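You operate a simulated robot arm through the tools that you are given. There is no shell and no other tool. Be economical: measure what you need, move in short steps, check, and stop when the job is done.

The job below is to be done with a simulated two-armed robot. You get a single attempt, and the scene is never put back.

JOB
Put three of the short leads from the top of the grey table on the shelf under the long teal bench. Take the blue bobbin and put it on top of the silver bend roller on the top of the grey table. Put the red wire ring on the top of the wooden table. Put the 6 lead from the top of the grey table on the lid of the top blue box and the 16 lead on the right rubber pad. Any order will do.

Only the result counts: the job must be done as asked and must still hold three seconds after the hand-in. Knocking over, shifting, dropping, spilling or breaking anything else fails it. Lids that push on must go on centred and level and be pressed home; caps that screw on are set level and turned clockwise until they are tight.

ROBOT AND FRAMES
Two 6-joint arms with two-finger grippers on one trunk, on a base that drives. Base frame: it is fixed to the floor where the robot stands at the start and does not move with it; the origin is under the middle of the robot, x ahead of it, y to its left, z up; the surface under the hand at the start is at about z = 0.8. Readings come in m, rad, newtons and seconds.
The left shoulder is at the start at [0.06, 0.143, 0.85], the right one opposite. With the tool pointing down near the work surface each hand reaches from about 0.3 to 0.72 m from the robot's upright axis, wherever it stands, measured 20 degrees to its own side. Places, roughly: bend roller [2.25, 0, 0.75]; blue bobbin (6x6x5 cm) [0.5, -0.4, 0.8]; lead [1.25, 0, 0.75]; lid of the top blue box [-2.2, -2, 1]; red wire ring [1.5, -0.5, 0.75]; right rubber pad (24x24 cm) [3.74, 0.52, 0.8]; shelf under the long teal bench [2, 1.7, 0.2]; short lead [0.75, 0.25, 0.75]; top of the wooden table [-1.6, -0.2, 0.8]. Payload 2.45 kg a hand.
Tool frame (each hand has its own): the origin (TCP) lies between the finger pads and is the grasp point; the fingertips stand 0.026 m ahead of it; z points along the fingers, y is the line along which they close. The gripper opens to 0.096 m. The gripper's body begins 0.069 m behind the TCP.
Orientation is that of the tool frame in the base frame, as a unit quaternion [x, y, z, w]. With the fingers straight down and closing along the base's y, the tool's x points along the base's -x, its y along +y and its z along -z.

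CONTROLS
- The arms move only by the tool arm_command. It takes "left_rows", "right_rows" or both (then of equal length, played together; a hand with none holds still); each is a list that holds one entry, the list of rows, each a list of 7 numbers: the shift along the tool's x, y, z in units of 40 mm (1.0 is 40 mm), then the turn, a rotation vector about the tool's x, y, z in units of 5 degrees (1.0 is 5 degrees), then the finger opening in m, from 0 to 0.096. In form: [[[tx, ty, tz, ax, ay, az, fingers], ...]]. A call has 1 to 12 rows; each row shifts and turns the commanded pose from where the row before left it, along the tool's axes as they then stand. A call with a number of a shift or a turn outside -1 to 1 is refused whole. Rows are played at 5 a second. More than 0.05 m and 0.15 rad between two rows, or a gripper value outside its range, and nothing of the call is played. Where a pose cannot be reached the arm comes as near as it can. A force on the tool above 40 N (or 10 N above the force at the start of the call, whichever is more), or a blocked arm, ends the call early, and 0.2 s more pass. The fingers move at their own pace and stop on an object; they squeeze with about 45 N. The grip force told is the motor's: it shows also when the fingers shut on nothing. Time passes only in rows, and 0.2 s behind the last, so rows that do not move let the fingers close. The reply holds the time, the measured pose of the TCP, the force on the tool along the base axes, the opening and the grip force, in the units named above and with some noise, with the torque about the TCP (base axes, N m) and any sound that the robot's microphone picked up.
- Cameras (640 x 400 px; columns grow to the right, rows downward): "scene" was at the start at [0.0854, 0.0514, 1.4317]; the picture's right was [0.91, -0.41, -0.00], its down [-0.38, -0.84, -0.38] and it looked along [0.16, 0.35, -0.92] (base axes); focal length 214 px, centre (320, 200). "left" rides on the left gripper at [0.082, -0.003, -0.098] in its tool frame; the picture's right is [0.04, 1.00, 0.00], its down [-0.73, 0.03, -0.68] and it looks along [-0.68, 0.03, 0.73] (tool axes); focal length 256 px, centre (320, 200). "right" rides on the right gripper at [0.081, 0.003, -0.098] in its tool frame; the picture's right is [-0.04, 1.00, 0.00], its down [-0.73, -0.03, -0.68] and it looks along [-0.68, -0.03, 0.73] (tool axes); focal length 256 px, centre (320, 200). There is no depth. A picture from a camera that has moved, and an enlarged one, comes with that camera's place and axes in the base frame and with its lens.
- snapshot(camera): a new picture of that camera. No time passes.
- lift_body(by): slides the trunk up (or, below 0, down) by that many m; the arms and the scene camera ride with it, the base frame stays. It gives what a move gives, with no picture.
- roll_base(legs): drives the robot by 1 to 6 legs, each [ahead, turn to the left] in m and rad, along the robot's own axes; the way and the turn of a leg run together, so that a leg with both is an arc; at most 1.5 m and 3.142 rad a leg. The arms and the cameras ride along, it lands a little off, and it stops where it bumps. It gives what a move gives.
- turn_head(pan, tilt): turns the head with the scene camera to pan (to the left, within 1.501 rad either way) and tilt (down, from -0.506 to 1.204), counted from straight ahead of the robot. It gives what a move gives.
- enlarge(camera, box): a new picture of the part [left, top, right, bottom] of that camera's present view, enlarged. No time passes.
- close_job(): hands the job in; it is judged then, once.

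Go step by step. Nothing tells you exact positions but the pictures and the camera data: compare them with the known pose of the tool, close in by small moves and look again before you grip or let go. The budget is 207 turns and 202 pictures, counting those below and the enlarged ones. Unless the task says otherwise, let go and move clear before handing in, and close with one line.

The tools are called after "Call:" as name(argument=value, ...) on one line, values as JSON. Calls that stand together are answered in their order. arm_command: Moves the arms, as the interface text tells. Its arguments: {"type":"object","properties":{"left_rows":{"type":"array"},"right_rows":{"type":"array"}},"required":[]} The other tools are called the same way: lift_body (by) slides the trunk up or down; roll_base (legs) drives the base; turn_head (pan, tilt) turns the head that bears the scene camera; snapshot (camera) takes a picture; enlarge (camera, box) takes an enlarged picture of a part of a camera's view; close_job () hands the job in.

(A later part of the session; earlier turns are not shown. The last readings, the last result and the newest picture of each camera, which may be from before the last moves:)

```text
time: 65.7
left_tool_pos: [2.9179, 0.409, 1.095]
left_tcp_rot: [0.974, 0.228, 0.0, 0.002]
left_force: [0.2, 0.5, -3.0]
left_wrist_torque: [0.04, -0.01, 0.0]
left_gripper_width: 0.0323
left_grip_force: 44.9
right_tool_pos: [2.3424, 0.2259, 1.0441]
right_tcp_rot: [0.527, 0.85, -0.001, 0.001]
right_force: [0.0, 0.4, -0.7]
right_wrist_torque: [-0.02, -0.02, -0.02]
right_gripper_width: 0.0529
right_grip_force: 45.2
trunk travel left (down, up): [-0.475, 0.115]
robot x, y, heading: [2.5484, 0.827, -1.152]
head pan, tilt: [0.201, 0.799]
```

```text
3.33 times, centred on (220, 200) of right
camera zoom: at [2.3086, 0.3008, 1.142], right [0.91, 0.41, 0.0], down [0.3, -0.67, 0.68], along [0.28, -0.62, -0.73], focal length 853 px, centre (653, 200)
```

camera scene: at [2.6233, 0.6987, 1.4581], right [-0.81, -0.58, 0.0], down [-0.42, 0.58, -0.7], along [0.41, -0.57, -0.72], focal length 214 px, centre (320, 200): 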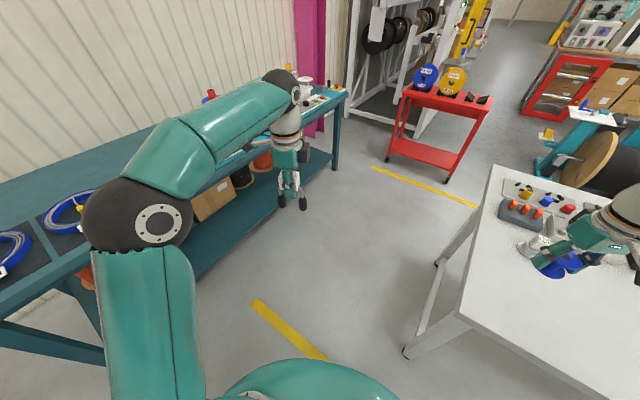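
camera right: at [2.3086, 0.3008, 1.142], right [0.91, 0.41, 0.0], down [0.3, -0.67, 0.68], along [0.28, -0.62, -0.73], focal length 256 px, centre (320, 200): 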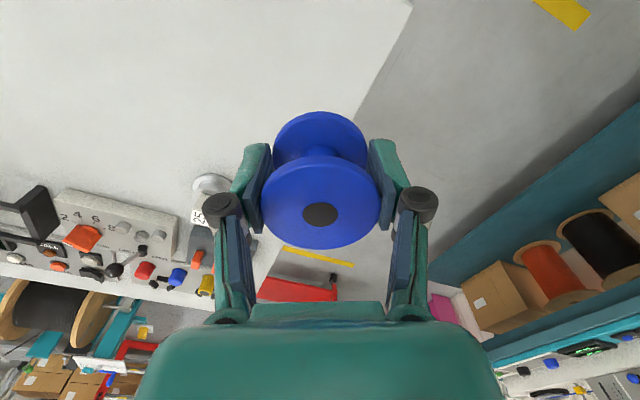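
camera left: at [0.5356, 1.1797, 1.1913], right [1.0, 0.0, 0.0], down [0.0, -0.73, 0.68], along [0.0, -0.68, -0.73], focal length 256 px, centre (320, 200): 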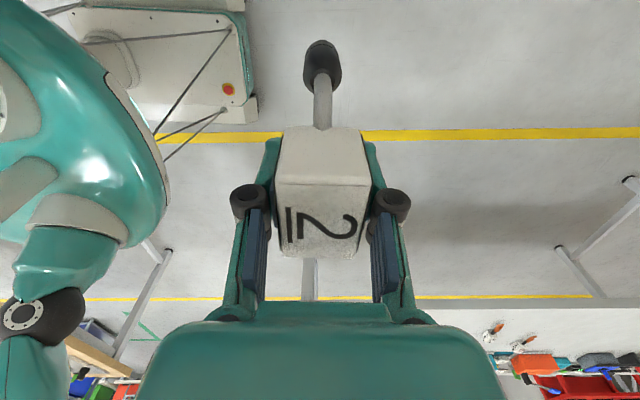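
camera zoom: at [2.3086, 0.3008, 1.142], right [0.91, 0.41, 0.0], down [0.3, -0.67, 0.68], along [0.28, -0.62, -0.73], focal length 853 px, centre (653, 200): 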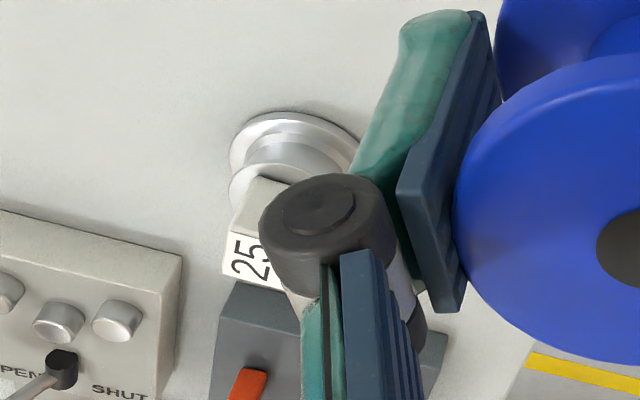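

Call:
roll_base(legs=[[0.18, 0], [0, -0.4]])

Call:
turn_head(pan=-0.5, tilt=0.85)

Call:
snapshot(camera="scene")

```text
time: 68.6
left_tool_pos: [2.7995, 0.1337, 1.0955]
left_tcp_rot: [1.0, 0.026, 0.0, 0.0]
left_force: [-0.1, 0.0, -0.9]
left_wrist_torque: [0.06, 0.02, 0.0]
left_gripper_width: 0.0321
left_grip_force: 45.1
right_tool_pos: [2.1961, 0.1932, 1.0443]
right_tcp_rot: [0.687, 0.726, -0.001, 0.002]
right_force: [0.5, 0.3, 0.2]
right_wrist_torque: [-0.01, 0.01, 0.01]
right_gripper_width: 0.0528
right_grip_force: 44.9
trunk travel left (down, up): [-0.475, 0.115]
robot x, y, heading: [2.6428, 0.6587, -1.549]
head pan, tilt: [0.201, 0.799]
```

```text
time: 69.6
left_tool_pos: [2.7988, 0.1341, 1.0966]
left_tcp_rot: [1.0, 0.026, 0.0, 0.001]
left_force: [0.6, 0.7, -0.9]
left_wrist_torque: [0.01, -0.03, 0.01]
left_gripper_width: 0.0321
left_grip_force: 45.6
right_tool_pos: [2.1964, 0.1924, 1.0455]
right_tcp_rot: [0.688, 0.726, 0.0, 0.0]
right_force: [-0.1, -0.6, 0.0]
right_wrist_torque: [0.02, 0.03, 0.0]
right_gripper_width: 0.0528
right_grip_force: 45.7
trunk travel left (down, up): [-0.475, 0.115]
robot x, y, heading: [2.6392, 0.658, -1.551]
head pan, tilt: [-0.499, 0.85]
```

```text
168 pictures are left
camera scene: at [2.608, 0.5257, 1.4541], right [-0.89, 0.46, 0.0], down [0.35, 0.67, -0.66], along [-0.3, -0.58, -0.75], focal length 214 px, centre (320, 200)
```

scene: 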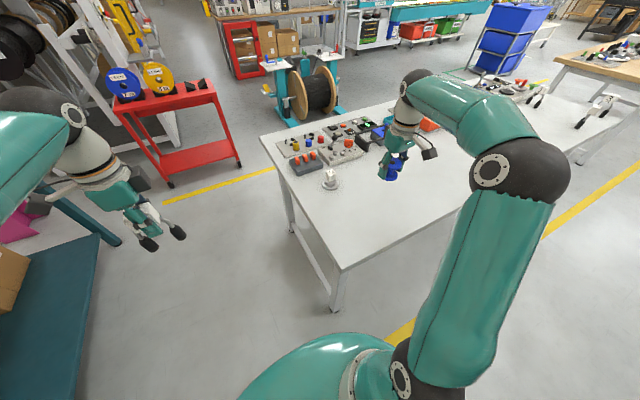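

Call:
enlarge(camera="scene", box=[270, 120, 430, 220])

Call:
enlarge(camera="right", box=[300, 0, 640, 212])

```text
4.00 times, centred on (350, 170) of scene
camera zoom: at [2.608, 0.5257, 1.4541], right [-0.89, 0.46, 0.0], down [0.35, 0.67, -0.66], along [-0.3, -0.58, -0.75], focal length 858 px, centre (200, 320)
```

zoom: 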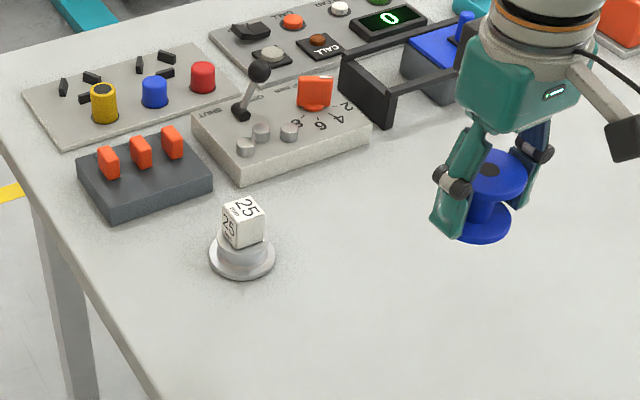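

```text
1.88 times, centred on (470, 106) of right
camera zoom: at [2.1957, 0.2746, 1.1425], right [1.0, 0.01, 0.0], down [0.01, -0.73, 0.68], along [0.01, -0.68, -0.73], focal length 482 px, centre (38, 377)
```

zoom: 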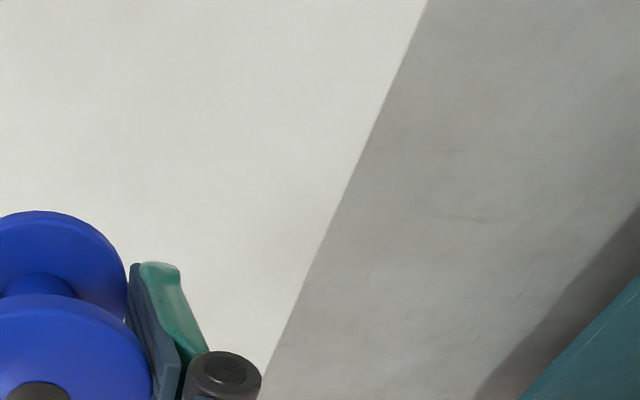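

Call:
roll_base(legs=[[0.09, 0]])

```text
time: 70.7
left_tool_pos: [2.8001, 0.0426, 1.0952]
left_tcp_rot: [1.0, 0.025, 0.0, 0.0]
left_force: [1.0, 0.0, -1.7]
left_wrist_torque: [0.06, 0.0, -0.02]
left_gripper_width: 0.0322
left_grip_force: 45.3
right_tool_pos: [2.1991, 0.1013, 1.0433]
right_tcp_rot: [0.688, 0.726, 0.0, 0.0]
right_force: [-0.3, -0.7, -0.4]
right_wrist_torque: [0.06, -0.05, -0.02]
right_gripper_width: 0.0527
right_grip_force: 44.8
trunk travel left (down, up): [-0.475, 0.115]
robot x, y, heading: [2.6443, 0.5685, -1.556]
head pan, tilt: [-0.499, 0.85]
```

Call:
turn_head(pan=-0.35, tilt=0.8)

Call:
enlarge(camera="scene", box=[310, 120, 470, 220])

Call:
snapshot(camera="right")

```text
time: 71.4
left_tool_pos: [2.7997, 0.0446, 1.0959]
left_tcp_rot: [1.0, 0.026, 0.001, 0.001]
left_force: [-0.3, -0.8, -1.8]
left_wrist_torque: [-0.02, 0.01, -0.02]
left_gripper_width: 0.0322
left_grip_force: 45.0
right_tool_pos: [2.198, 0.1022, 1.0447]
right_tcp_rot: [0.688, 0.726, -0.001, 0.0]
right_force: [0.2, 0.6, -0.5]
right_wrist_torque: [0.0, -0.01, -0.01]
right_gripper_width: 0.0526
right_grip_force: 44.6
trunk travel left (down, up): [-0.475, 0.115]
robot x, y, heading: [2.6421, 0.5675, -1.548]
head pan, tilt: [-0.351, 0.799]
```

```text
4.00 times, centred on (390, 170) of scene
camera zoom: at [2.6193, 0.4297, 1.4581], right [-0.95, 0.33, 0.0], down [0.23, 0.68, -0.7], along [-0.23, -0.66, -0.72], focal length 858 px, centre (40, 320)
```

zoom: 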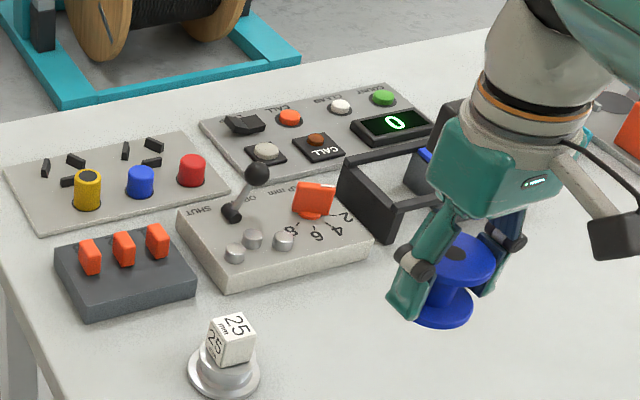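

```text
164 pictures are left
camera right: at [2.1972, 0.1853, 1.1429], right [1.0, 0.01, 0.0], down [0.01, -0.73, 0.68], along [0.01, -0.68, -0.73], focal length 256 px, centre (320, 200)
```

right: 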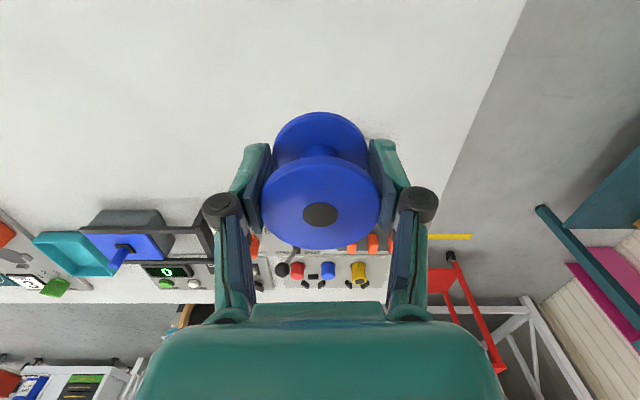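

Call:
arm_command(right_rows=[[[-0.89, 0.34, 0, 0, 0, 0, 0.04], [-0.89, 0.34, 0, 0, 0, 0, 0.04], [-0.89, 0.34, 0, 0, 0, 0, 0.04], [-0.89, 0.34, 0, 0, 0, 0, 0.04], [0, 0, 0.9, 0, 0, 0, 0.04], [0, 0, 0.9, 0, 0, 0, 0.04], [0, 0, 0, 0, 0, 0, 0.04]]])

Call:
enlarge(camera="scene", box=[310, 120, 470, 220])

```text
time: 73.0
left_tool_pos: [2.7992, 0.0462, 1.0958]
left_tcp_rot: [1.0, 0.026, 0.0, 0.002]
left_force: [-0.4, 0.3, -2.1]
left_wrist_torque: [-0.03, -0.01, -0.02]
left_gripper_width: 0.0323
left_grip_force: 45.2
right_tool_pos: [2.2647, -0.0311, 0.9712]
right_tcp_rot: [0.688, 0.726, -0.001, 0.0]
right_force: [0.5, -0.2, -0.3]
right_wrist_torque: [0.0, 0.01, 0.0]
right_gripper_width: 0.0527
right_grip_force: 45.3
right hand out of reach, approached as far as the arm can: row 4
trunk travel left (down, up): [-0.475, 0.115]
robot x, y, heading: [2.6437, 0.5668, -1.552]
head pan, tilt: [-0.351, 0.799]
```

```text
4.00 times, centred on (390, 170) of scene
camera zoom: at [2.6193, 0.4299, 1.4582], right [-0.95, 0.33, 0.0], down [0.23, 0.68, -0.7], along [-0.23, -0.66, -0.72], focal length 858 px, centre (40, 320)
```

zoom: 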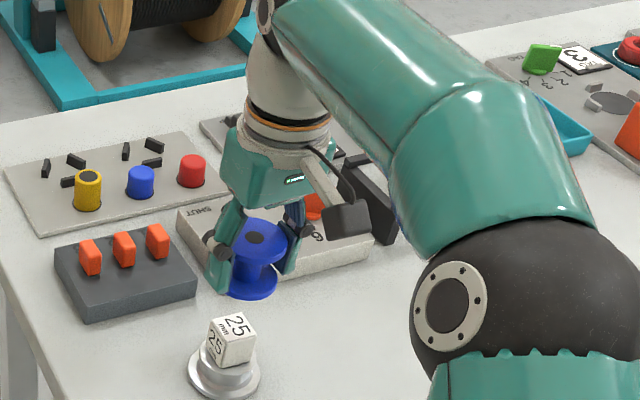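

Call:
arm_command(right_rows=[[[-0.15, -0.13, 0.4, 0, 0, 0, 0.04], [0, 0, 0.5, 0, 0, 0, 0.04], [0, 0, 0.25, 0, 0, 0, 0.04], [0, 0, 0, 0, 0, 0, 0.04]]])

Call:
enlarge(camera="scene", box=[320, 150, 440, 225])

```text
time: 74.0
left_tool_pos: [2.8, 0.044, 1.0959]
left_tcp_rot: [1.0, 0.026, 0.0, 0.0]
left_force: [-0.3, 0.2, -2.0]
left_wrist_torque: [-0.03, 0.0, 0.03]
left_gripper_width: 0.0323
left_grip_force: 45.0
right_tool_pos: [2.2603, -0.0385, 0.9241]
right_tcp_rot: [0.687, 0.726, 0.0, 0.0]
right_force: [-0.9, 0.0, -1.3]
right_wrist_torque: [0.01, -0.05, 0.02]
right_gripper_width: 0.0528
right_grip_force: 45.4
trunk travel left (down, up): [-0.475, 0.115]
robot x, y, heading: [2.644, 0.5671, -1.551]
head pan, tilt: [-0.351, 0.799]
```

```text
5.33 times, centred on (380, 188) of scene
camera zoom: at [2.6193, 0.4291, 1.4581], right [-0.95, 0.33, 0.0], down [0.23, 0.68, -0.7], along [-0.23, -0.66, -0.72], focal length 1144 px, centre (0, 267)
```

zoom: 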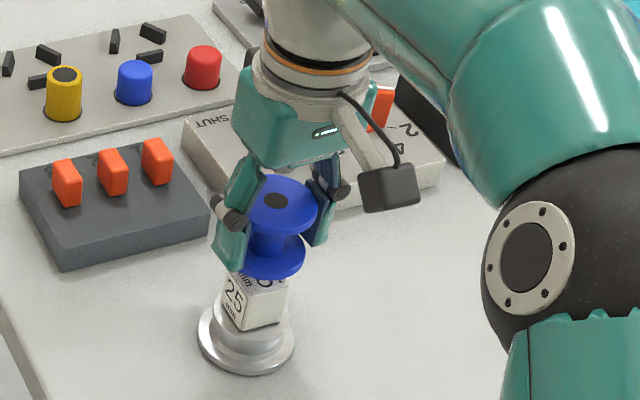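

Call:
arm_command(right_rows=[[[0.05, 0, 0.1, 0, 0, 0, 0.04], [0, 0, 0.1, 0, 0, 0, 0.04], [0, 0, 0.08, 0, 0, 0, 0.04], [0, 0, 0, 0, 0, 0, 0.04]]])

Call:
enlarge(camera="scene", box=[320, 150, 440, 225])

```text
time: 75.0
left_tool_pos: [2.799, 0.0447, 1.0966]
left_tcp_rot: [1.0, 0.025, 0.0, 0.001]
left_force: [0.5, 0.5, -1.5]
left_wrist_torque: [-0.03, -0.02, 0.01]
left_gripper_width: 0.0322
left_grip_force: 45.1
right_tool_pos: [2.2583, -0.0351, 0.9125]
right_tcp_rot: [0.687, 0.726, -0.001, 0.001]
right_force: [0.3, -1.1, -0.4]
right_wrist_torque: [-0.01, 0.02, -0.01]
right_gripper_width: 0.0528
right_grip_force: 45.1
trunk travel left (down, up): [-0.475, 0.115]
robot x, y, heading: [2.6435, 0.5666, -1.551]
head pan, tilt: [-0.351, 0.799]
```

```text
5.33 times, centred on (380, 188) of scene
camera zoom: at [2.6193, 0.429, 1.4581], right [-0.95, 0.33, 0.0], down [0.23, 0.68, -0.7], along [-0.23, -0.66, -0.72], focal length 1144 px, centre (0, 267)
```

zoom: 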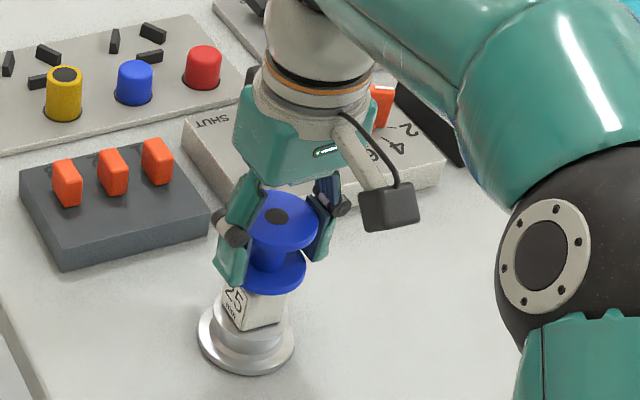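

Call:
arm_command(right_rows=[[[0, 0.05, 0.06, 0, 0, 0, 0.04], [0, 0, 0.06, 0, 0, 0, 0.04], [0, 0, 0, 0, 0, 0, 0.04]]])

```text
time: 75.8
left_tool_pos: [2.8014, 0.0436, 1.095]
left_tcp_rot: [1.0, 0.025, 0.0, 0.0]
left_force: [0.3, -0.3, -0.6]
left_wrist_torque: [-0.03, -0.02, 0.0]
left_gripper_width: 0.0323
left_grip_force: 45.0
right_tool_pos: [2.2604, -0.0351, 0.9071]
right_tcp_rot: [0.688, 0.726, 0.0, -0.001]
right_force: [-0.2, -0.5, -0.2]
right_wrist_torque: [0.04, -0.02, -0.03]
right_gripper_width: 0.0529
right_grip_force: 45.2
trunk travel left (down, up): [-0.475, 0.115]
robot x, y, heading: [2.647, 0.5686, -1.55]
head pan, tilt: [-0.351, 0.799]
```

Call:
arm_command(right_rows=[[[0, 0, 0.06, 0, 0, 0, 0.04], [0, 0, 0.06, 0, 0, 0, 0.04], [0, 0, 0.0, 0, 0, 0, 0.04]]])

Call:
enlarge(camera="scene", box=[340, 170, 420, 220])

```text
time: 76.6
left_tool_pos: [2.8008, 0.0454, 1.0958]
left_tcp_rot: [1.0, 0.027, -0.001, 0.001]
left_force: [0.3, -1.1, -2.2]
left_wrist_torque: [0.0, 0.01, 0.01]
left_gripper_width: 0.0324
left_grip_force: 44.8
right_tool_pos: [2.2613, -0.034, 0.9042]
right_tcp_rot: [0.688, 0.725, 0.0, 0.0]
right_force: [0.2, -0.4, -0.4]
right_wrist_torque: [0.06, -0.02, 0.0]
right_gripper_width: 0.053
right_grip_force: 45.0
trunk travel left (down, up): [-0.475, 0.115]
robot x, y, heading: [2.6433, 0.5697, -1.551]
head pan, tilt: [-0.351, 0.799]
```

```text
8.00 times, centred on (380, 195) of scene
camera zoom: at [2.6193, 0.4291, 1.4581], right [-0.95, 0.33, 0.0], down [0.23, 0.68, -0.7], along [-0.23, -0.66, -0.72], focal length 1716 px, centre (-160, 240)
```

zoom: 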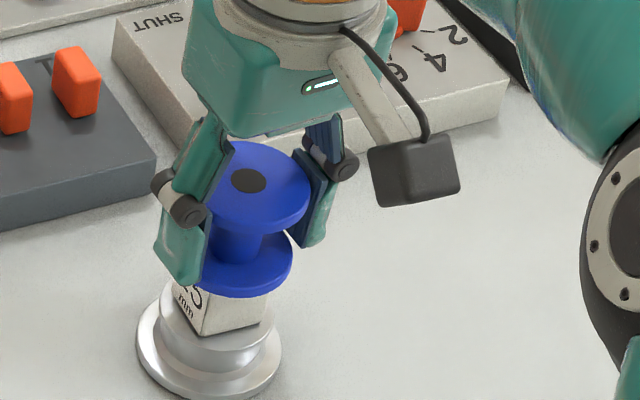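

Call:
arm_command(right_rows=[[[0, 0, 0.06, 0, 0, 0, 0.04], [0, 0, 0.06, 0, 0, 0, 0.04], [0, 0, 0.0, 0, 0, 0, 0.04]]])

```text
time: 77.4
left_tool_pos: [2.8005, 0.0458, 1.097]
left_tcp_rot: [1.0, 0.027, 0.0, 0.002]
left_force: [0.6, 0.6, -1.0]
left_wrist_torque: [0.05, -0.03, 0.0]
left_gripper_width: 0.0321
left_grip_force: 44.9
right_tool_pos: [2.2607, -0.0347, 0.9]
right_tcp_rot: [0.688, 0.726, -0.002, 0.002]
right_force: [-1.3, -2.2, 12.9]
right_wrist_torque: [0.02, -0.01, -0.02]
right_gripper_width: 0.0537
right_grip_force: 45.0
trunk travel left (down, up): [-0.475, 0.115]
robot x, y, heading: [2.641, 0.5664, -1.547]
head pan, tilt: [-0.351, 0.799]
```

Call:
arm_command(right_rows=[[[0, 0, -0.03, 0, 0, 0, 0.04], [0, 0, 0, 0, 0, 0, 0.06], [0, 0, 0, 0, 0, 0, 0.096], [0, 0, 0, 0, 0, 0, 0.096], [0, 0, 0, 0, 0, 0, 0.096]]])

Call:
enlarge(camera="scene", box=[340, 170, 420, 220])

Call:
snapshot(camera="right")

```text
time: 78.6
left_tool_pos: [2.8002, 0.0442, 1.0957]
left_tcp_rot: [1.0, 0.026, 0.0, 0.0]
left_force: [0.3, -1.1, -2.3]
left_wrist_torque: [-0.04, 0.0, -0.01]
left_gripper_width: 0.0323
left_grip_force: 44.9
right_tool_pos: [2.2605, -0.0349, 0.8993]
right_tcp_rot: [0.687, 0.727, -0.001, 0.001]
right_force: [-0.3, 0.1, 0.2]
right_wrist_torque: [-0.04, -0.01, 0.0]
right_gripper_width: 0.096
right_grip_force: 0.1
trunk travel left (down, up): [-0.475, 0.115]
robot x, y, heading: [2.6417, 0.5662, -1.547]
head pan, tilt: [-0.351, 0.799]
```

```text
8.00 times, centred on (380, 195) of scene
camera zoom: at [2.6193, 0.4292, 1.4581], right [-0.95, 0.33, 0.0], down [0.23, 0.68, -0.7], along [-0.23, -0.66, -0.72], focal length 1716 px, centre (-160, 240)
```

zoom: 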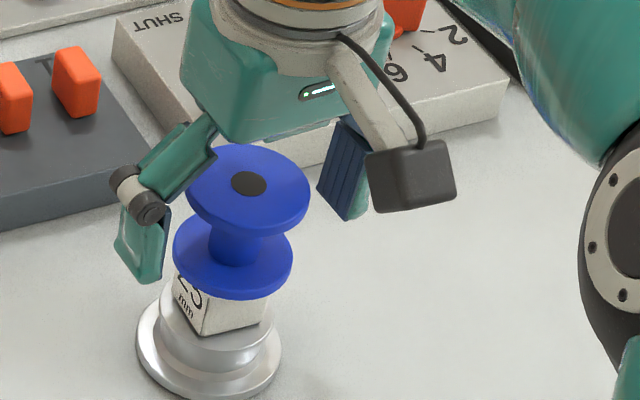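

```text
158 pictures are left
camera right: at [2.2602, 0.0472, 0.9977], right [1.0, 0.01, 0.0], down [0.01, -0.73, 0.68], along [0.01, -0.68, -0.73], focal length 256 px, centre (320, 200)
```

right: 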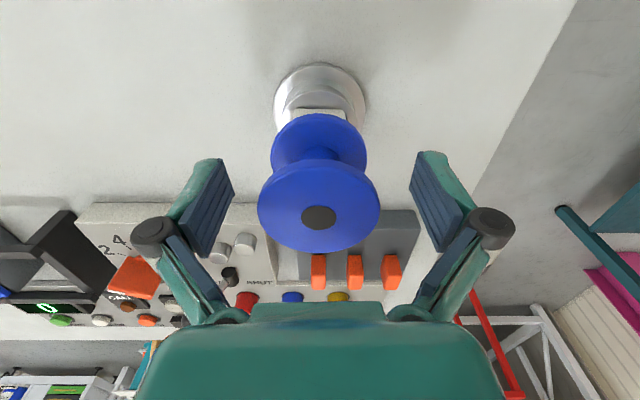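

Call:
arm_command(right_rows=[[[0, 0, -0.8, 0, 0, 0, 0.096], [0, 0, -1, 0, 0, 0, 0.096], [0.3, 0, -1, 0, 0, 0, 0.096], [0.5, 0, -1, 0, 0, 0, 0.096], [1, 0, 0, 0, 0, 0, 0.096], [1, 0, 0, 0, 0, 0, 0.096], [1, 0, 0, 0, 0, 0, 0.096], [1, 0, 0, 0, 0, 0, 0.096], [0.8, 0, 0, 0, 0, 0, 0.05]]])

Call:
snapshot(camera="scene")

Call:
turn_head(pan=1.5, tilt=0.6)

Call:
snapshot(camera="scene")

```text
time: 80.6
left_tool_pos: [2.8, 0.045, 1.0959]
left_tcp_rot: [1.0, 0.027, -0.001, 0.001]
left_force: [1.0, 0.0, -1.8]
left_wrist_torque: [-0.03, 0.01, -0.04]
left_gripper_width: 0.0324
left_grip_force: 45.5
right_tool_pos: [2.2482, 0.1887, 1.0524]
right_tcp_rot: [0.688, 0.726, 0.0, 0.001]
right_force: [0.1, 0.2, 1.0]
right_wrist_torque: [0.0, 0.0, -0.02]
right_gripper_width: 0.05
right_grip_force: 0.0
trunk travel left (down, up): [-0.475, 0.115]
robot x, y, heading: [2.6426, 0.5683, -1.549]
head pan, tilt: [-0.351, 0.799]
```

```text
157 pictures are left
camera scene: at [2.6195, 0.4305, 1.4582], right [-0.95, 0.33, 0.0], down [0.23, 0.68, -0.7], along [-0.23, -0.66, -0.72], focal length 214 px, centre (320, 200)
```

scene: 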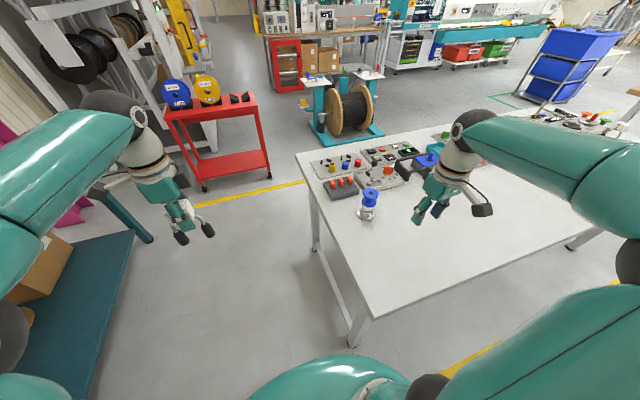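

```text
time: 82.5
left_tool_pos: [2.8005, 0.0445, 1.0964]
left_tcp_rot: [1.0, 0.026, 0.0, 0.001]
left_force: [0.2, -0.2, -3.0]
left_wrist_torque: [0.0, -0.02, 0.01]
left_gripper_width: 0.0323
left_grip_force: 45.3
right_tool_pos: [2.2488, 0.1875, 1.0516]
right_tcp_rot: [0.688, 0.726, -0.001, 0.0]
right_force: [0.0, 0.7, 0.4]
right_wrist_torque: [0.0, 0.0, 0.02]
right_gripper_width: 0.0499
right_grip_force: 0.1
trunk travel left (down, up): [-0.475, 0.115]
robot x, y, heading: [2.6399, 0.5721, -1.557]
head pan, tilt: [1.499, 0.6]
```

```text
156 pictures are left
camera scene: at [2.7339, 0.501, 1.475], right [-0.05, -1.0, 0.0], down [-0.56, 0.03, -0.82], along [0.82, -0.04, -0.57], focal length 214 px, centre (320, 200)
```

scene: 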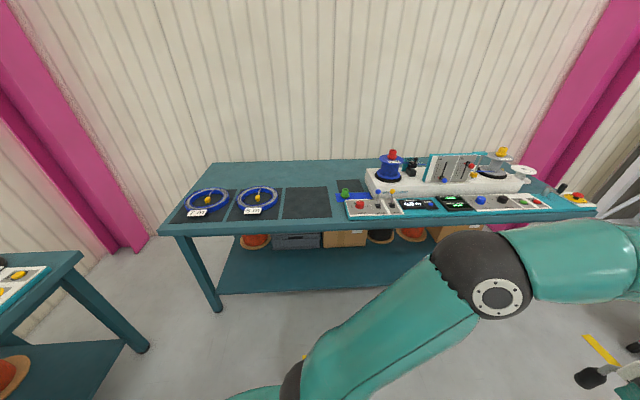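

Call:
roll_base(legs=[[0, 0.75], [0.35, 0], [0, 0.8], [0, 0.8], [0, 0.77]])

Call:
turn_head(pan=0, tilt=0.6)

Call:
snapshot(camera="scene")

```text
time: 89.2
left_tool_pos: [3.4205, 0.4424, 1.0976]
left_tcp_rot: [0.712, 0.702, 0.0, 0.001]
left_force: [-0.2, -0.1, -1.9]
left_wrist_torque: [-0.05, -0.02, 0.02]
left_gripper_width: 0.0321
left_grip_force: 44.7
right_tool_pos: [3.2407, -0.1, 1.0535]
right_tcp_rot: [0.006, 1.0, 0.001, 0.002]
right_force: [0.6, 0.1, 0.2]
right_wrist_torque: [-0.05, -0.02, -0.02]
right_gripper_width: 0.0498
right_grip_force: 0.0
trunk travel left (down, up): [-0.475, 0.115]
robot x, y, heading: [2.8859, 0.272, -0.04]
head pan, tilt: [1.499, 0.6]
stopped in leg 3: the robot was blocked; the commanded pose is now the measured one
```

```text
time: 90.8
left_tool_pos: [3.42, 0.4397, 1.0965]
left_tcp_rot: [0.712, 0.702, 0.001, 0.001]
left_force: [-0.6, 0.4, -1.1]
left_wrist_torque: [-0.01, 0.0, -0.03]
left_gripper_width: 0.0323
left_grip_force: 44.9
right_tool_pos: [3.2408, -0.1021, 1.0524]
right_tcp_rot: [0.006, 1.0, 0.0, 0.0]
right_force: [-0.3, -0.7, -0.4]
right_wrist_torque: [0.0, 0.0, 0.02]
right_gripper_width: 0.0498
right_grip_force: 0.0
trunk travel left (down, up): [-0.475, 0.115]
robot x, y, heading: [2.8824, 0.2718, -0.041]
head pan, tilt: [0.0, 0.6]
```

```text
155 pictures are left
camera scene: at [3.0344, 0.2662, 1.475], right [-0.04, -1.0, 0.0], down [-0.57, 0.02, -0.82], along [0.82, -0.03, -0.57], focal length 214 px, centre (320, 200)
```

scene: 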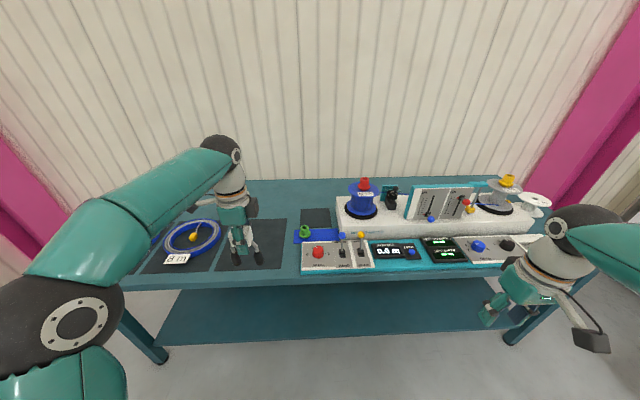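

Call:
roll_base(legs=[[0.12, 0], [0, 0.8], [0, 0.8]])

Call:
snapshot(camera="scene")

```text
time: 95.8
left_tool_pos: [3.0474, 0.8304, 1.0956]
left_tcp_rot: [0.194, 0.981, 0.001, 0.001]
left_force: [0.3, -0.1, -1.3]
left_wrist_torque: [-0.03, -0.01, -0.03]
left_gripper_width: 0.0319
left_grip_force: 44.8
right_tool_pos: [3.486, 0.4657, 1.0537]
right_tcp_rot: [-0.558, 0.83, 0.001, 0.002]
right_force: [0.5, 0.6, -0.1]
right_wrist_torque: [-0.06, -0.01, 0.01]
right_gripper_width: 0.0498
right_grip_force: 0.1
trunk travel left (down, up): [-0.475, 0.115]
robot x, y, heading: [3.0452, 0.2495, 1.181]
head pan, tilt: [0.0, 0.6]
stopped in leg 3: the robot was blocked; the commanded pose is now the measured one
```

```text
154 pictures are left
camera scene: at [3.103, 0.3886, 1.4748], right [0.93, -0.38, 0.0], down [-0.21, -0.52, -0.82], along [0.31, 0.76, -0.57], focal length 214 px, centre (320, 200)
```

scene: 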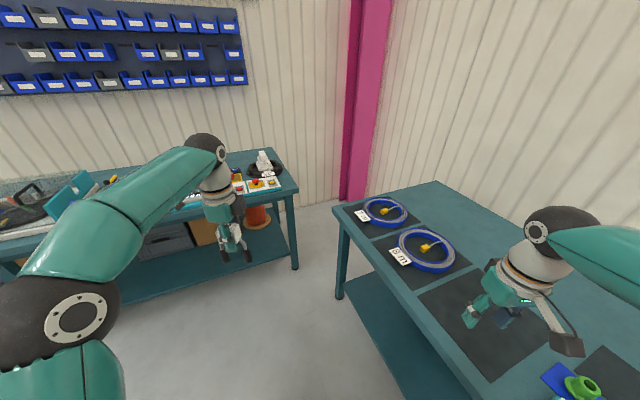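

Call:
roll_base(legs=[[0, 0.6]])

```text
time: 98.0
left_tool_pos: [2.7237, 0.7263, 1.097]
left_tcp_rot: [-0.104, 0.995, 0.002, 0.001]
left_force: [0.1, 0.9, -1.7]
left_wrist_torque: [0.01, -0.03, -0.01]
left_gripper_width: 0.0319
left_grip_force: 44.9
right_tool_pos: [3.2895, 0.6726, 1.0529]
right_tcp_rot: [0.779, -0.627, 0.0, -0.001]
right_force: [0.4, -0.2, -0.7]
right_wrist_torque: [-0.02, -0.02, 0.02]
right_gripper_width: 0.05
right_grip_force: 0.1
trunk travel left (down, up): [-0.475, 0.115]
robot x, y, heading: [3.0731, 0.2541, 1.777]
head pan, tilt: [0.0, 0.6]
```

Call:
roll_base(legs=[[0.45, -0.1]])

Call:
lift_body(by=-0.46)

Call:
turn_head(pan=0.1, tilt=0.5)

Call:
snapshot(camera="scene")

Call:
snapshot(camera="left")

```text
time: 100.8
left_tool_pos: [2.7067, 1.2081, 1.0976]
left_tcp_rot: [-0.051, 0.999, 0.001, 0.0]
left_force: [0.2, 1.2, -1.7]
left_wrist_torque: [-0.03, 0.02, -0.01]
left_gripper_width: 0.0323
left_grip_force: 45.3
right_tool_pos: [3.2652, 1.0942, 1.0516]
right_tcp_rot: [0.744, -0.669, 0.0, -0.001]
right_force: [0.9, -0.6, 0.8]
right_wrist_torque: [-0.01, -0.01, 0.02]
right_gripper_width: 0.0502
right_grip_force: 0.1
trunk travel left (down, up): [-0.475, 0.115]
robot x, y, heading: [3.0008, 0.7008, 1.666]
head pan, tilt: [0.0, 0.6]
```

```text
refused: -0.46 is not a number from -0.4 to 0.4
```

```text
time: 101.5
left_tool_pos: [2.707, 1.2086, 1.0987]
left_tcp_rot: [-0.051, 0.999, 0.002, 0.0]
left_force: [0.1, 0.5, -0.9]
left_wrist_torque: [0.02, 0.01, 0.04]
left_gripper_width: 0.0323
left_grip_force: 44.7
right_tool_pos: [3.266, 1.0953, 1.0544]
right_tcp_rot: [0.743, -0.669, -0.001, 0.0]
right_force: [0.1, 0.1, 0.1]
right_wrist_torque: [-0.03, 0.0, -0.01]
right_gripper_width: 0.0501
right_grip_force: 0.1
trunk travel left (down, up): [-0.475, 0.115]
robot x, y, heading: [3.0012, 0.6983, 1.676]
head pan, tilt: [0.099, 0.499]
```

```text
153 pictures are left
camera scene: at [2.9791, 0.848, 1.4841], right [0.98, 0.2, 0.0], down [0.09, -0.47, -0.88], along [-0.17, 0.86, -0.48], focal length 214 px, centre (320, 200)
```

scene: 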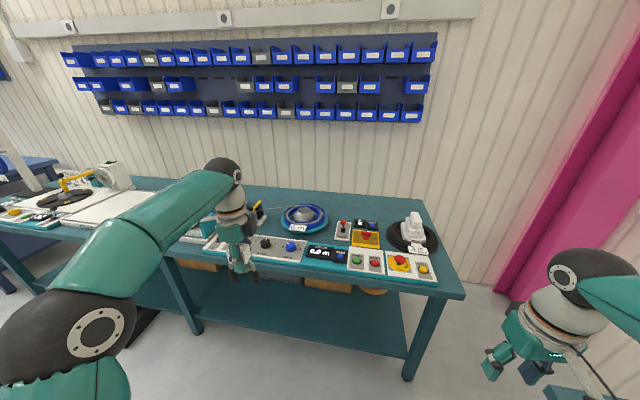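

```text
152 pictures are left
camera left: at [2.6264, 1.1956, 1.1968], right [-0.14, 0.99, 0.0], down [0.73, 0.1, 0.68], along [0.67, 0.1, -0.73], focal length 256 px, centre (320, 200)
```

left: 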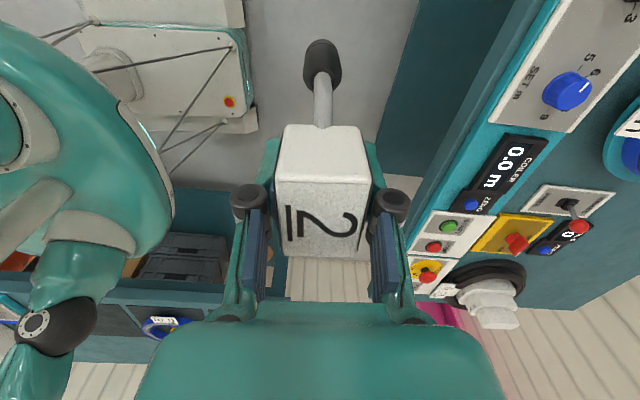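

Call:
turn_head(pan=-0.9, tilt=0.7)

Call:
snapshot(camera="scene")

```text
time: 102.7
left_tool_pos: [2.7067, 1.2084, 1.0985]
left_tcp_rot: [-0.051, 0.999, 0.002, 0.001]
left_force: [-0.3, 0.9, -1.8]
left_wrist_torque: [0.03, -0.01, -0.02]
left_gripper_width: 0.0321
left_grip_force: 45.0
right_tool_pos: [3.266, 1.0946, 1.0531]
right_tcp_rot: [0.744, -0.668, 0.0, -0.001]
right_force: [-0.6, -0.5, 0.8]
right_wrist_torque: [0.05, 0.02, 0.0]
right_gripper_width: 0.0498
right_grip_force: 0.2
trunk travel left (down, up): [-0.475, 0.115]
robot x, y, heading: [3.0027, 0.7004, 1.669]
head pan, tilt: [-0.901, 0.7]
```

```text
151 pictures are left
camera scene: at [3.0579, 0.818, 1.4664], right [0.7, -0.72, 0.0], down [-0.46, -0.45, -0.76], along [0.55, 0.53, -0.64], focal length 214 px, centre (320, 200)
```

scene: 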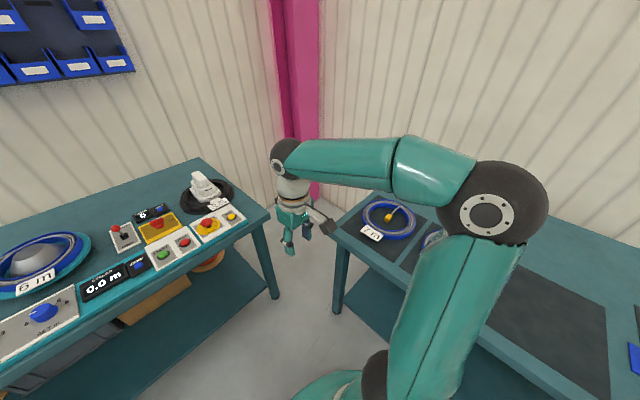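

Call:
roll_base(legs=[[0, 0.3], [0.2, 0]])

Call:
lift_body(by=-0.2)

Call:
snapshot(camera="scene")

```text
time: 105.4
left_tool_pos: [2.4911, 1.2876, 1.0979]
left_tcp_rot: [-0.199, 0.98, 0.001, 0.0]
left_force: [0.1, 0.0, -0.8]
left_wrist_torque: [0.0, 0.0, -0.01]
left_gripper_width: 0.0322
left_grip_force: 45.5
right_tool_pos: [3.0579, 1.3433, 1.0536]
right_tcp_rot: [0.835, -0.551, 0.001, 0.0]
right_force: [-0.1, 1.5, -0.2]
right_wrist_torque: [-0.02, -0.04, 0.05]
right_gripper_width: 0.05
right_grip_force: 0.1
trunk travel left (down, up): [-0.475, 0.115]
robot x, y, heading: [2.9231, 0.8845, 1.965]
head pan, tilt: [-0.901, 0.7]
```

```text
time: 107.6
left_tool_pos: [2.4923, 1.2862, 0.8989]
left_tcp_rot: [-0.199, 0.98, 0.002, 0.0]
left_force: [1.0, 0.8, -1.4]
left_wrist_torque: [0.02, -0.04, 0.0]
left_gripper_width: 0.0323
left_grip_force: 45.0
right_tool_pos: [3.0596, 1.3415, 0.8546]
right_tcp_rot: [0.835, -0.55, 0.0, -0.001]
right_force: [0.1, -0.2, -0.4]
right_wrist_torque: [-0.01, -0.02, 0.0]
right_gripper_width: 0.0499
right_grip_force: 0.1
trunk travel left (down, up): [-0.275, 0.315]
robot x, y, heading: [2.9226, 0.8855, 1.966]
head pan, tilt: [-0.901, 0.7]
```

```text
150 pictures are left
camera scene: at [2.9421, 1.0156, 1.2664], right [0.88, -0.48, 0.0], down [-0.31, -0.56, -0.76], along [0.37, 0.67, -0.64], focal length 214 px, centre (320, 200)
```

scene: 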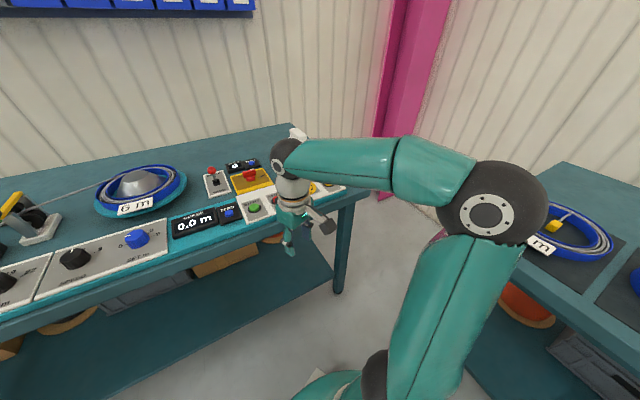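

Call:
arm_command(right_rows=[[[1, 0, 0, 0, 0, 0, 0.05], [1, 0, 0, 0, 0, 0, 0.05], [0.5, 0, 0, 0, 0, 0, 0.05]]])

Call:
lift_body(by=-0.26)

Call:
turn_head(pan=0.2, tilt=0.5)

Call:
snapshot(camera="scene")

```text
time: 108.4
left_tool_pos: [2.4927, 1.2852, 0.8978]
left_tcp_rot: [-0.199, 0.98, 0.002, -0.001]
left_force: [-0.1, -0.3, -2.0]
left_wrist_torque: [0.03, -0.04, -0.03]
left_gripper_width: 0.0322
left_grip_force: 45.2
right_tool_pos: [3.0975, 1.25, 0.854]
right_tcp_rot: [0.835, -0.551, -0.002, 0.0]
right_force: [0.1, 0.1, -0.1]
right_wrist_torque: [-0.01, 0.0, 0.01]
right_gripper_width: 0.0501
right_grip_force: 0.0
trunk travel left (down, up): [-0.275, 0.315]
robot x, y, heading: [2.9251, 0.8864, 1.966]
head pan, tilt: [-0.901, 0.7]
```

```text
time: 111.1
left_tool_pos: [2.4919, 1.2861, 0.6395]
left_tcp_rot: [-0.199, 0.98, 0.002, 0.0]
left_force: [-0.4, 0.1, -1.4]
left_wrist_torque: [-0.03, 0.03, -0.01]
left_gripper_width: 0.0323
left_grip_force: 44.8
right_tool_pos: [3.0971, 1.2507, 0.5939]
right_tcp_rot: [0.834, -0.551, 0.0, 0.0]
right_force: [0.0, -0.1, 0.0]
right_wrist_torque: [-0.01, -0.02, 0.01]
right_gripper_width: 0.0499
right_grip_force: 0.0
trunk travel left (down, up): [-0.015, 0.575]
robot x, y, heading: [2.9258, 0.8873, 1.972]
head pan, tilt: [-0.901, 0.7]
```

```text
time: 112.4
left_tool_pos: [2.4918, 1.2867, 0.6383]
left_tcp_rot: [-0.199, 0.98, 0.002, 0.0]
left_force: [-1.0, 0.8, -1.0]
left_wrist_torque: [0.01, -0.02, -0.05]
left_gripper_width: 0.032
left_grip_force: 45.1
right_tool_pos: [3.0965, 1.25, 0.5926]
right_tcp_rot: [0.835, -0.551, -0.001, 0.0]
right_force: [0.0, -0.1, 0.2]
right_wrist_torque: [-0.01, 0.02, 0.02]
right_gripper_width: 0.0501
right_grip_force: 0.0
trunk travel left (down, up): [-0.015, 0.575]
robot x, y, heading: [2.9195, 0.8894, 1.962]
head pan, tilt: [0.201, 0.499]
```

```text
149 pictures are left
camera scene: at [2.8501, 1.0164, 1.0241], right [0.83, 0.56, 0.0], down [0.27, -0.4, -0.88], along [-0.49, 0.73, -0.48], focal length 214 px, centre (320, 200)
```

scene: 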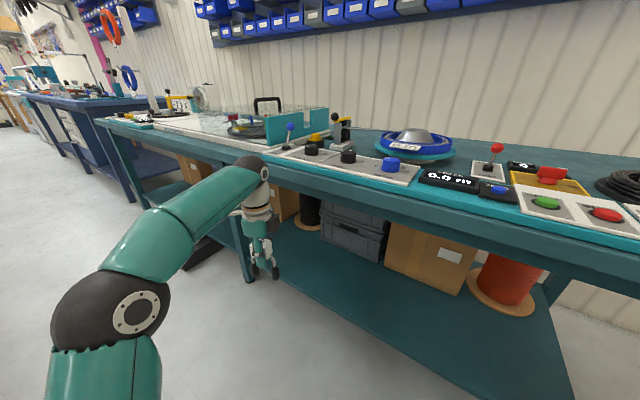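

Call:
arm_command(left_rows=[[[0, 0, 0, -1, 0, 0, 0.02], [0, 0, 0, -1, 0, 0, 0.02], [0, 0, 0, -1, 0, 0, 0.02], [0, 0, 0, -1, 0, 0, 0.02], [0, 0, 0, -1, 0, 0, 0.02], [0, 0, 0, -1, 0, 0, 0.02], [0, 0, 0, -1, 0, 0, 0.02], [0, 0, 0, -1, 0, 0, 0.02], [0, 0, 0, -1, 0, 0, 0.02], [0, 0, 0, -1, 0, 0, 0.02], [0, 0, 0, -1, 0, 0, 0.02], [0, 0, 0, -1, 0, 0, 0.02]]])

Call:
snapshot(camera="scene")

Call:
snapshot(camera="left")

```text
time: 115.0
left_tool_pos: [2.4909, 1.2863, 0.6377]
left_tcp_rot: [-0.172, 0.848, 0.492, -0.098]
left_force: [1.4, 0.1, -1.0]
left_wrist_torque: [-0.03, 0.0, 0.03]
left_gripper_width: 0.032
left_grip_force: 44.7
right_tool_pos: [3.0973, 1.251, 0.594]
right_tcp_rot: [0.834, -0.551, -0.001, 0.0]
right_force: [0.3, -0.3, 0.0]
right_wrist_torque: [0.03, 0.04, -0.03]
right_gripper_width: 0.0499
right_grip_force: 0.1
trunk travel left (down, up): [-0.015, 0.575]
robot x, y, heading: [2.9233, 0.8874, 1.965]
head pan, tilt: [0.201, 0.499]
```

```text
148 pictures are left
camera scene: at [2.8501, 1.0162, 1.0241], right [0.83, 0.56, 0.0], down [0.27, -0.4, -0.88], along [-0.49, 0.73, -0.48], focal length 214 px, centre (320, 200)
```

scene: 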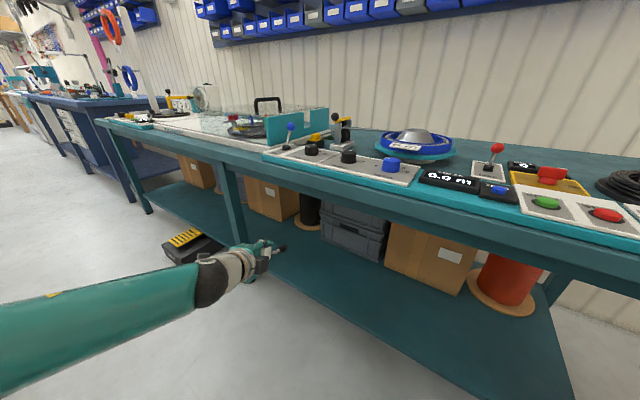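

```text
147 pictures are left
camera left: at [2.4514, 1.1732, 0.6845], right [-0.23, 0.44, 0.87], down [0.9, -0.25, 0.36], along [0.37, 0.86, -0.34], focal length 256 px, centre (320, 200)
```

left: 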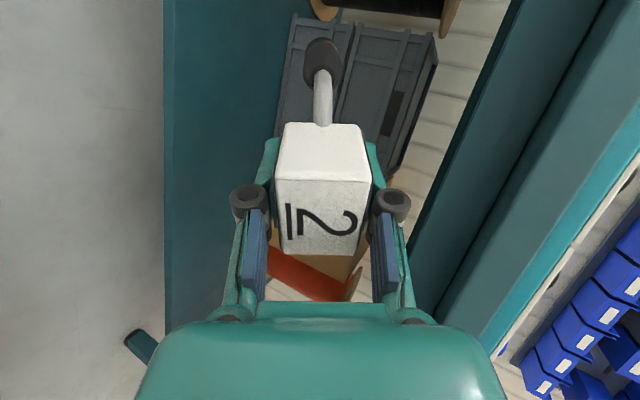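

Call:
arm_command(left_rows=[[[-0.58, -0.296, 0.93, 0, 0, 0, 0.02], [-0.58, -0.296, 0.93, 0, 0, 0, 0.02], [-0.58, -0.296, 0.93, 0, 0, 0, 0.02], [-0.58, -0.296, 0.93, 0, 0, 0, 0.02], [-0.58, -0.296, 0.93, 0, 0, 0, 0.02], [-0.58, -0.296, 0.93, 0, 0, 0, 0.02], [-0.58, -0.296, 0.93, 0, 0, 0, 0.02], [-0.58, -0.296, 0.93, 0, 0, 0, 0.02], [-0.58, -0.296, 0.93, 0, 0, 0, 0.02]]])

Call:
snapshot(camera="scene")

Call:
snapshot(camera="left")

```text
time: 117.0
left_tool_pos: [2.5916, 1.5874, 0.3791]
left_tcp_rot: [-0.172, 0.848, 0.491, -0.1]
left_force: [0.2, 0.0, -1.3]
left_wrist_torque: [-0.01, -0.08, -0.01]
left_gripper_width: 0.0319
left_grip_force: 44.8
right_tool_pos: [3.0973, 1.2507, 0.5924]
right_tcp_rot: [0.835, -0.55, -0.001, 0.0]
right_force: [-0.7, -0.4, -0.3]
right_wrist_torque: [0.04, 0.0, 0.0]
right_gripper_width: 0.0498
right_grip_force: 0.0
trunk travel left (down, up): [-0.015, 0.575]
robot x, y, heading: [2.9253, 0.8863, 1.963]
head pan, tilt: [0.201, 0.499]
```

```text
146 pictures are left
camera scene: at [2.85, 1.0163, 1.0241], right [0.83, 0.56, 0.0], down [0.27, -0.4, -0.88], along [-0.49, 0.73, -0.48], focal length 214 px, centre (320, 200)
```

scene: 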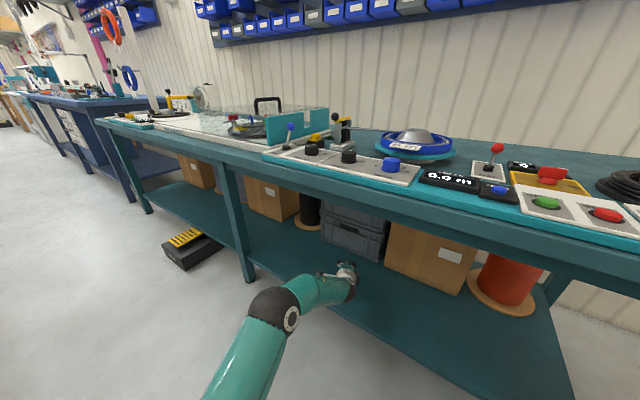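

```text
145 pictures are left
camera left: at [2.5514, 1.4752, 0.4251], right [-0.23, 0.44, 0.87], down [0.9, -0.24, 0.36], along [0.37, 0.86, -0.34], focal length 256 px, centre (320, 200)
```

left: 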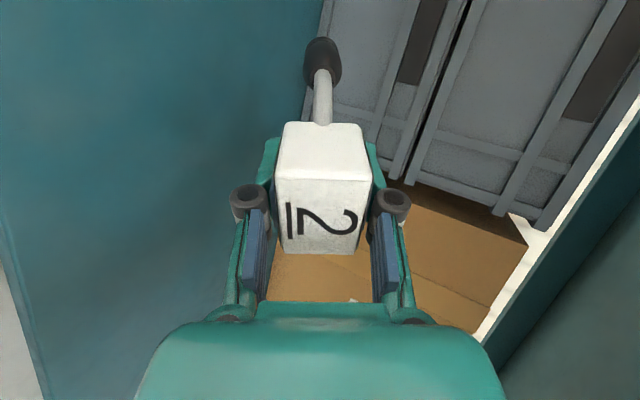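

Call:
arm_command(left_rows=[[[0, -0.433, 0.25, 0, 0, 0, 0.02], [0, -0.433, 0.25, 0, 0, 0, 0.02], [0, -0.433, 0.25, 0, 0, 0, 0.02], [0, -0.433, 0.25, 0, 0, 0, 0.02], [0, -0.25, 0.144, 0, 0, 0, 0.02]]])

Call:
snapshot(camera="left")

Call:
enlarge(camera="scene", box=[260, 220, 420, 320])

```text
time: 118.2
left_tool_pos: [2.591, 1.586, 0.2878]
left_tcp_rot: [-0.172, 0.848, 0.492, -0.099]
left_force: [0.8, 0.8, -1.5]
left_wrist_torque: [-0.01, -0.03, 0.03]
left_gripper_width: 0.0322
left_grip_force: 45.0
right_tool_pos: [3.0981, 1.2503, 0.5924]
right_tcp_rot: [0.835, -0.55, -0.001, -0.001]
right_force: [0.1, -0.3, 0.1]
right_wrist_torque: [0.0, 0.04, -0.03]
right_gripper_width: 0.05
right_grip_force: 0.1
trunk travel left (down, up): [-0.015, 0.575]
robot x, y, heading: [2.9271, 0.8834, 1.967]
head pan, tilt: [0.201, 0.499]
```

```text
144 pictures are left
camera left: at [2.551, 1.4738, 0.3342], right [-0.23, 0.44, 0.87], down [0.9, -0.24, 0.36], along [0.37, 0.86, -0.34], focal length 256 px, centre (320, 200)
```

left: 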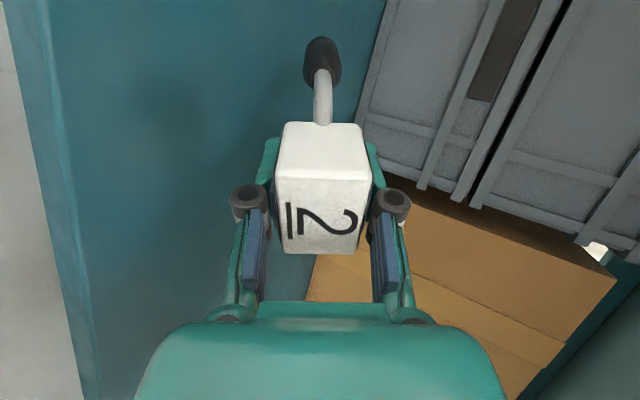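

```text
4.00 times, centred on (340, 270) of scene
camera zoom: at [2.85, 1.0165, 1.0241], right [0.83, 0.56, 0.0], down [0.27, -0.4, -0.88], along [-0.49, 0.73, -0.48], focal length 858 px, centre (240, -80)
```

zoom: 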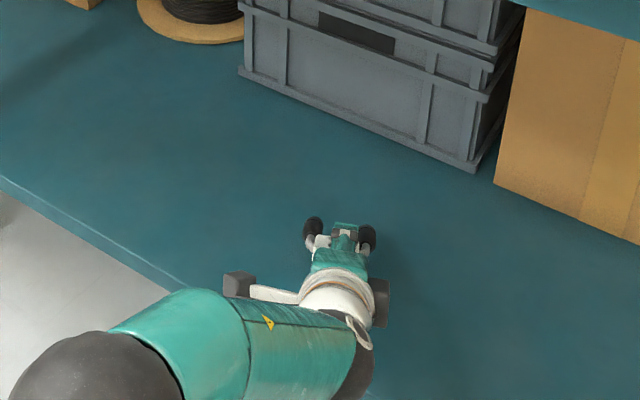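

Call:
arm_command(left_rows=[[[0, -0.17, 0.1, 0, 0, 0, 0.02], [0, -0.17, 0.1, 0, 0, 0, 0.02], [0, -0.17, 0.1, 0, 0, 0, 0.02], [0, 0, 0, 0, 0, 0, 0.02]]])

Call:
enlarge(camera="scene", box=[300, 250, 380, 300])

```text
time: 119.2
left_tool_pos: [2.5908, 1.5868, 0.2642]
left_tcp_rot: [-0.172, 0.848, 0.491, -0.1]
left_force: [-0.1, 0.0, -1.5]
left_wrist_torque: [-0.01, -0.02, 0.02]
left_gripper_width: 0.0325
left_grip_force: 45.0
right_tool_pos: [3.0976, 1.2499, 0.5932]
right_tcp_rot: [0.835, -0.551, -0.001, 0.0]
right_force: [-0.1, -0.3, -0.1]
right_wrist_torque: [-0.03, 0.0, 0.01]
right_gripper_width: 0.05
right_grip_force: 0.0
trunk travel left (down, up): [-0.015, 0.575]
robot x, y, heading: [2.9254, 0.8876, 1.967]
head pan, tilt: [0.201, 0.499]
```

```text
8.00 times, centred on (340, 275) of scene
camera zoom: at [2.85, 1.0165, 1.0241], right [0.83, 0.56, 0.0], down [0.27, -0.4, -0.88], along [-0.49, 0.73, -0.48], focal length 1716 px, centre (160, -400)
```

zoom: 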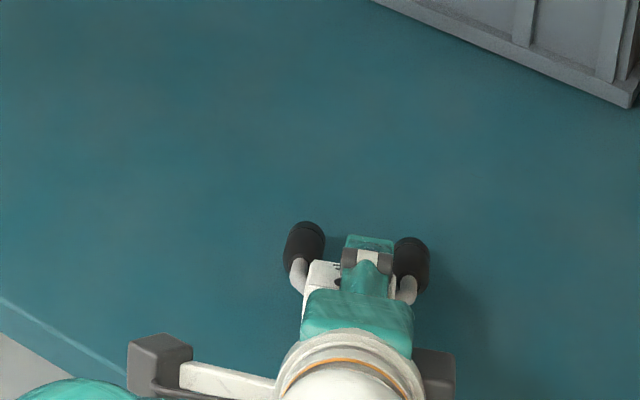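

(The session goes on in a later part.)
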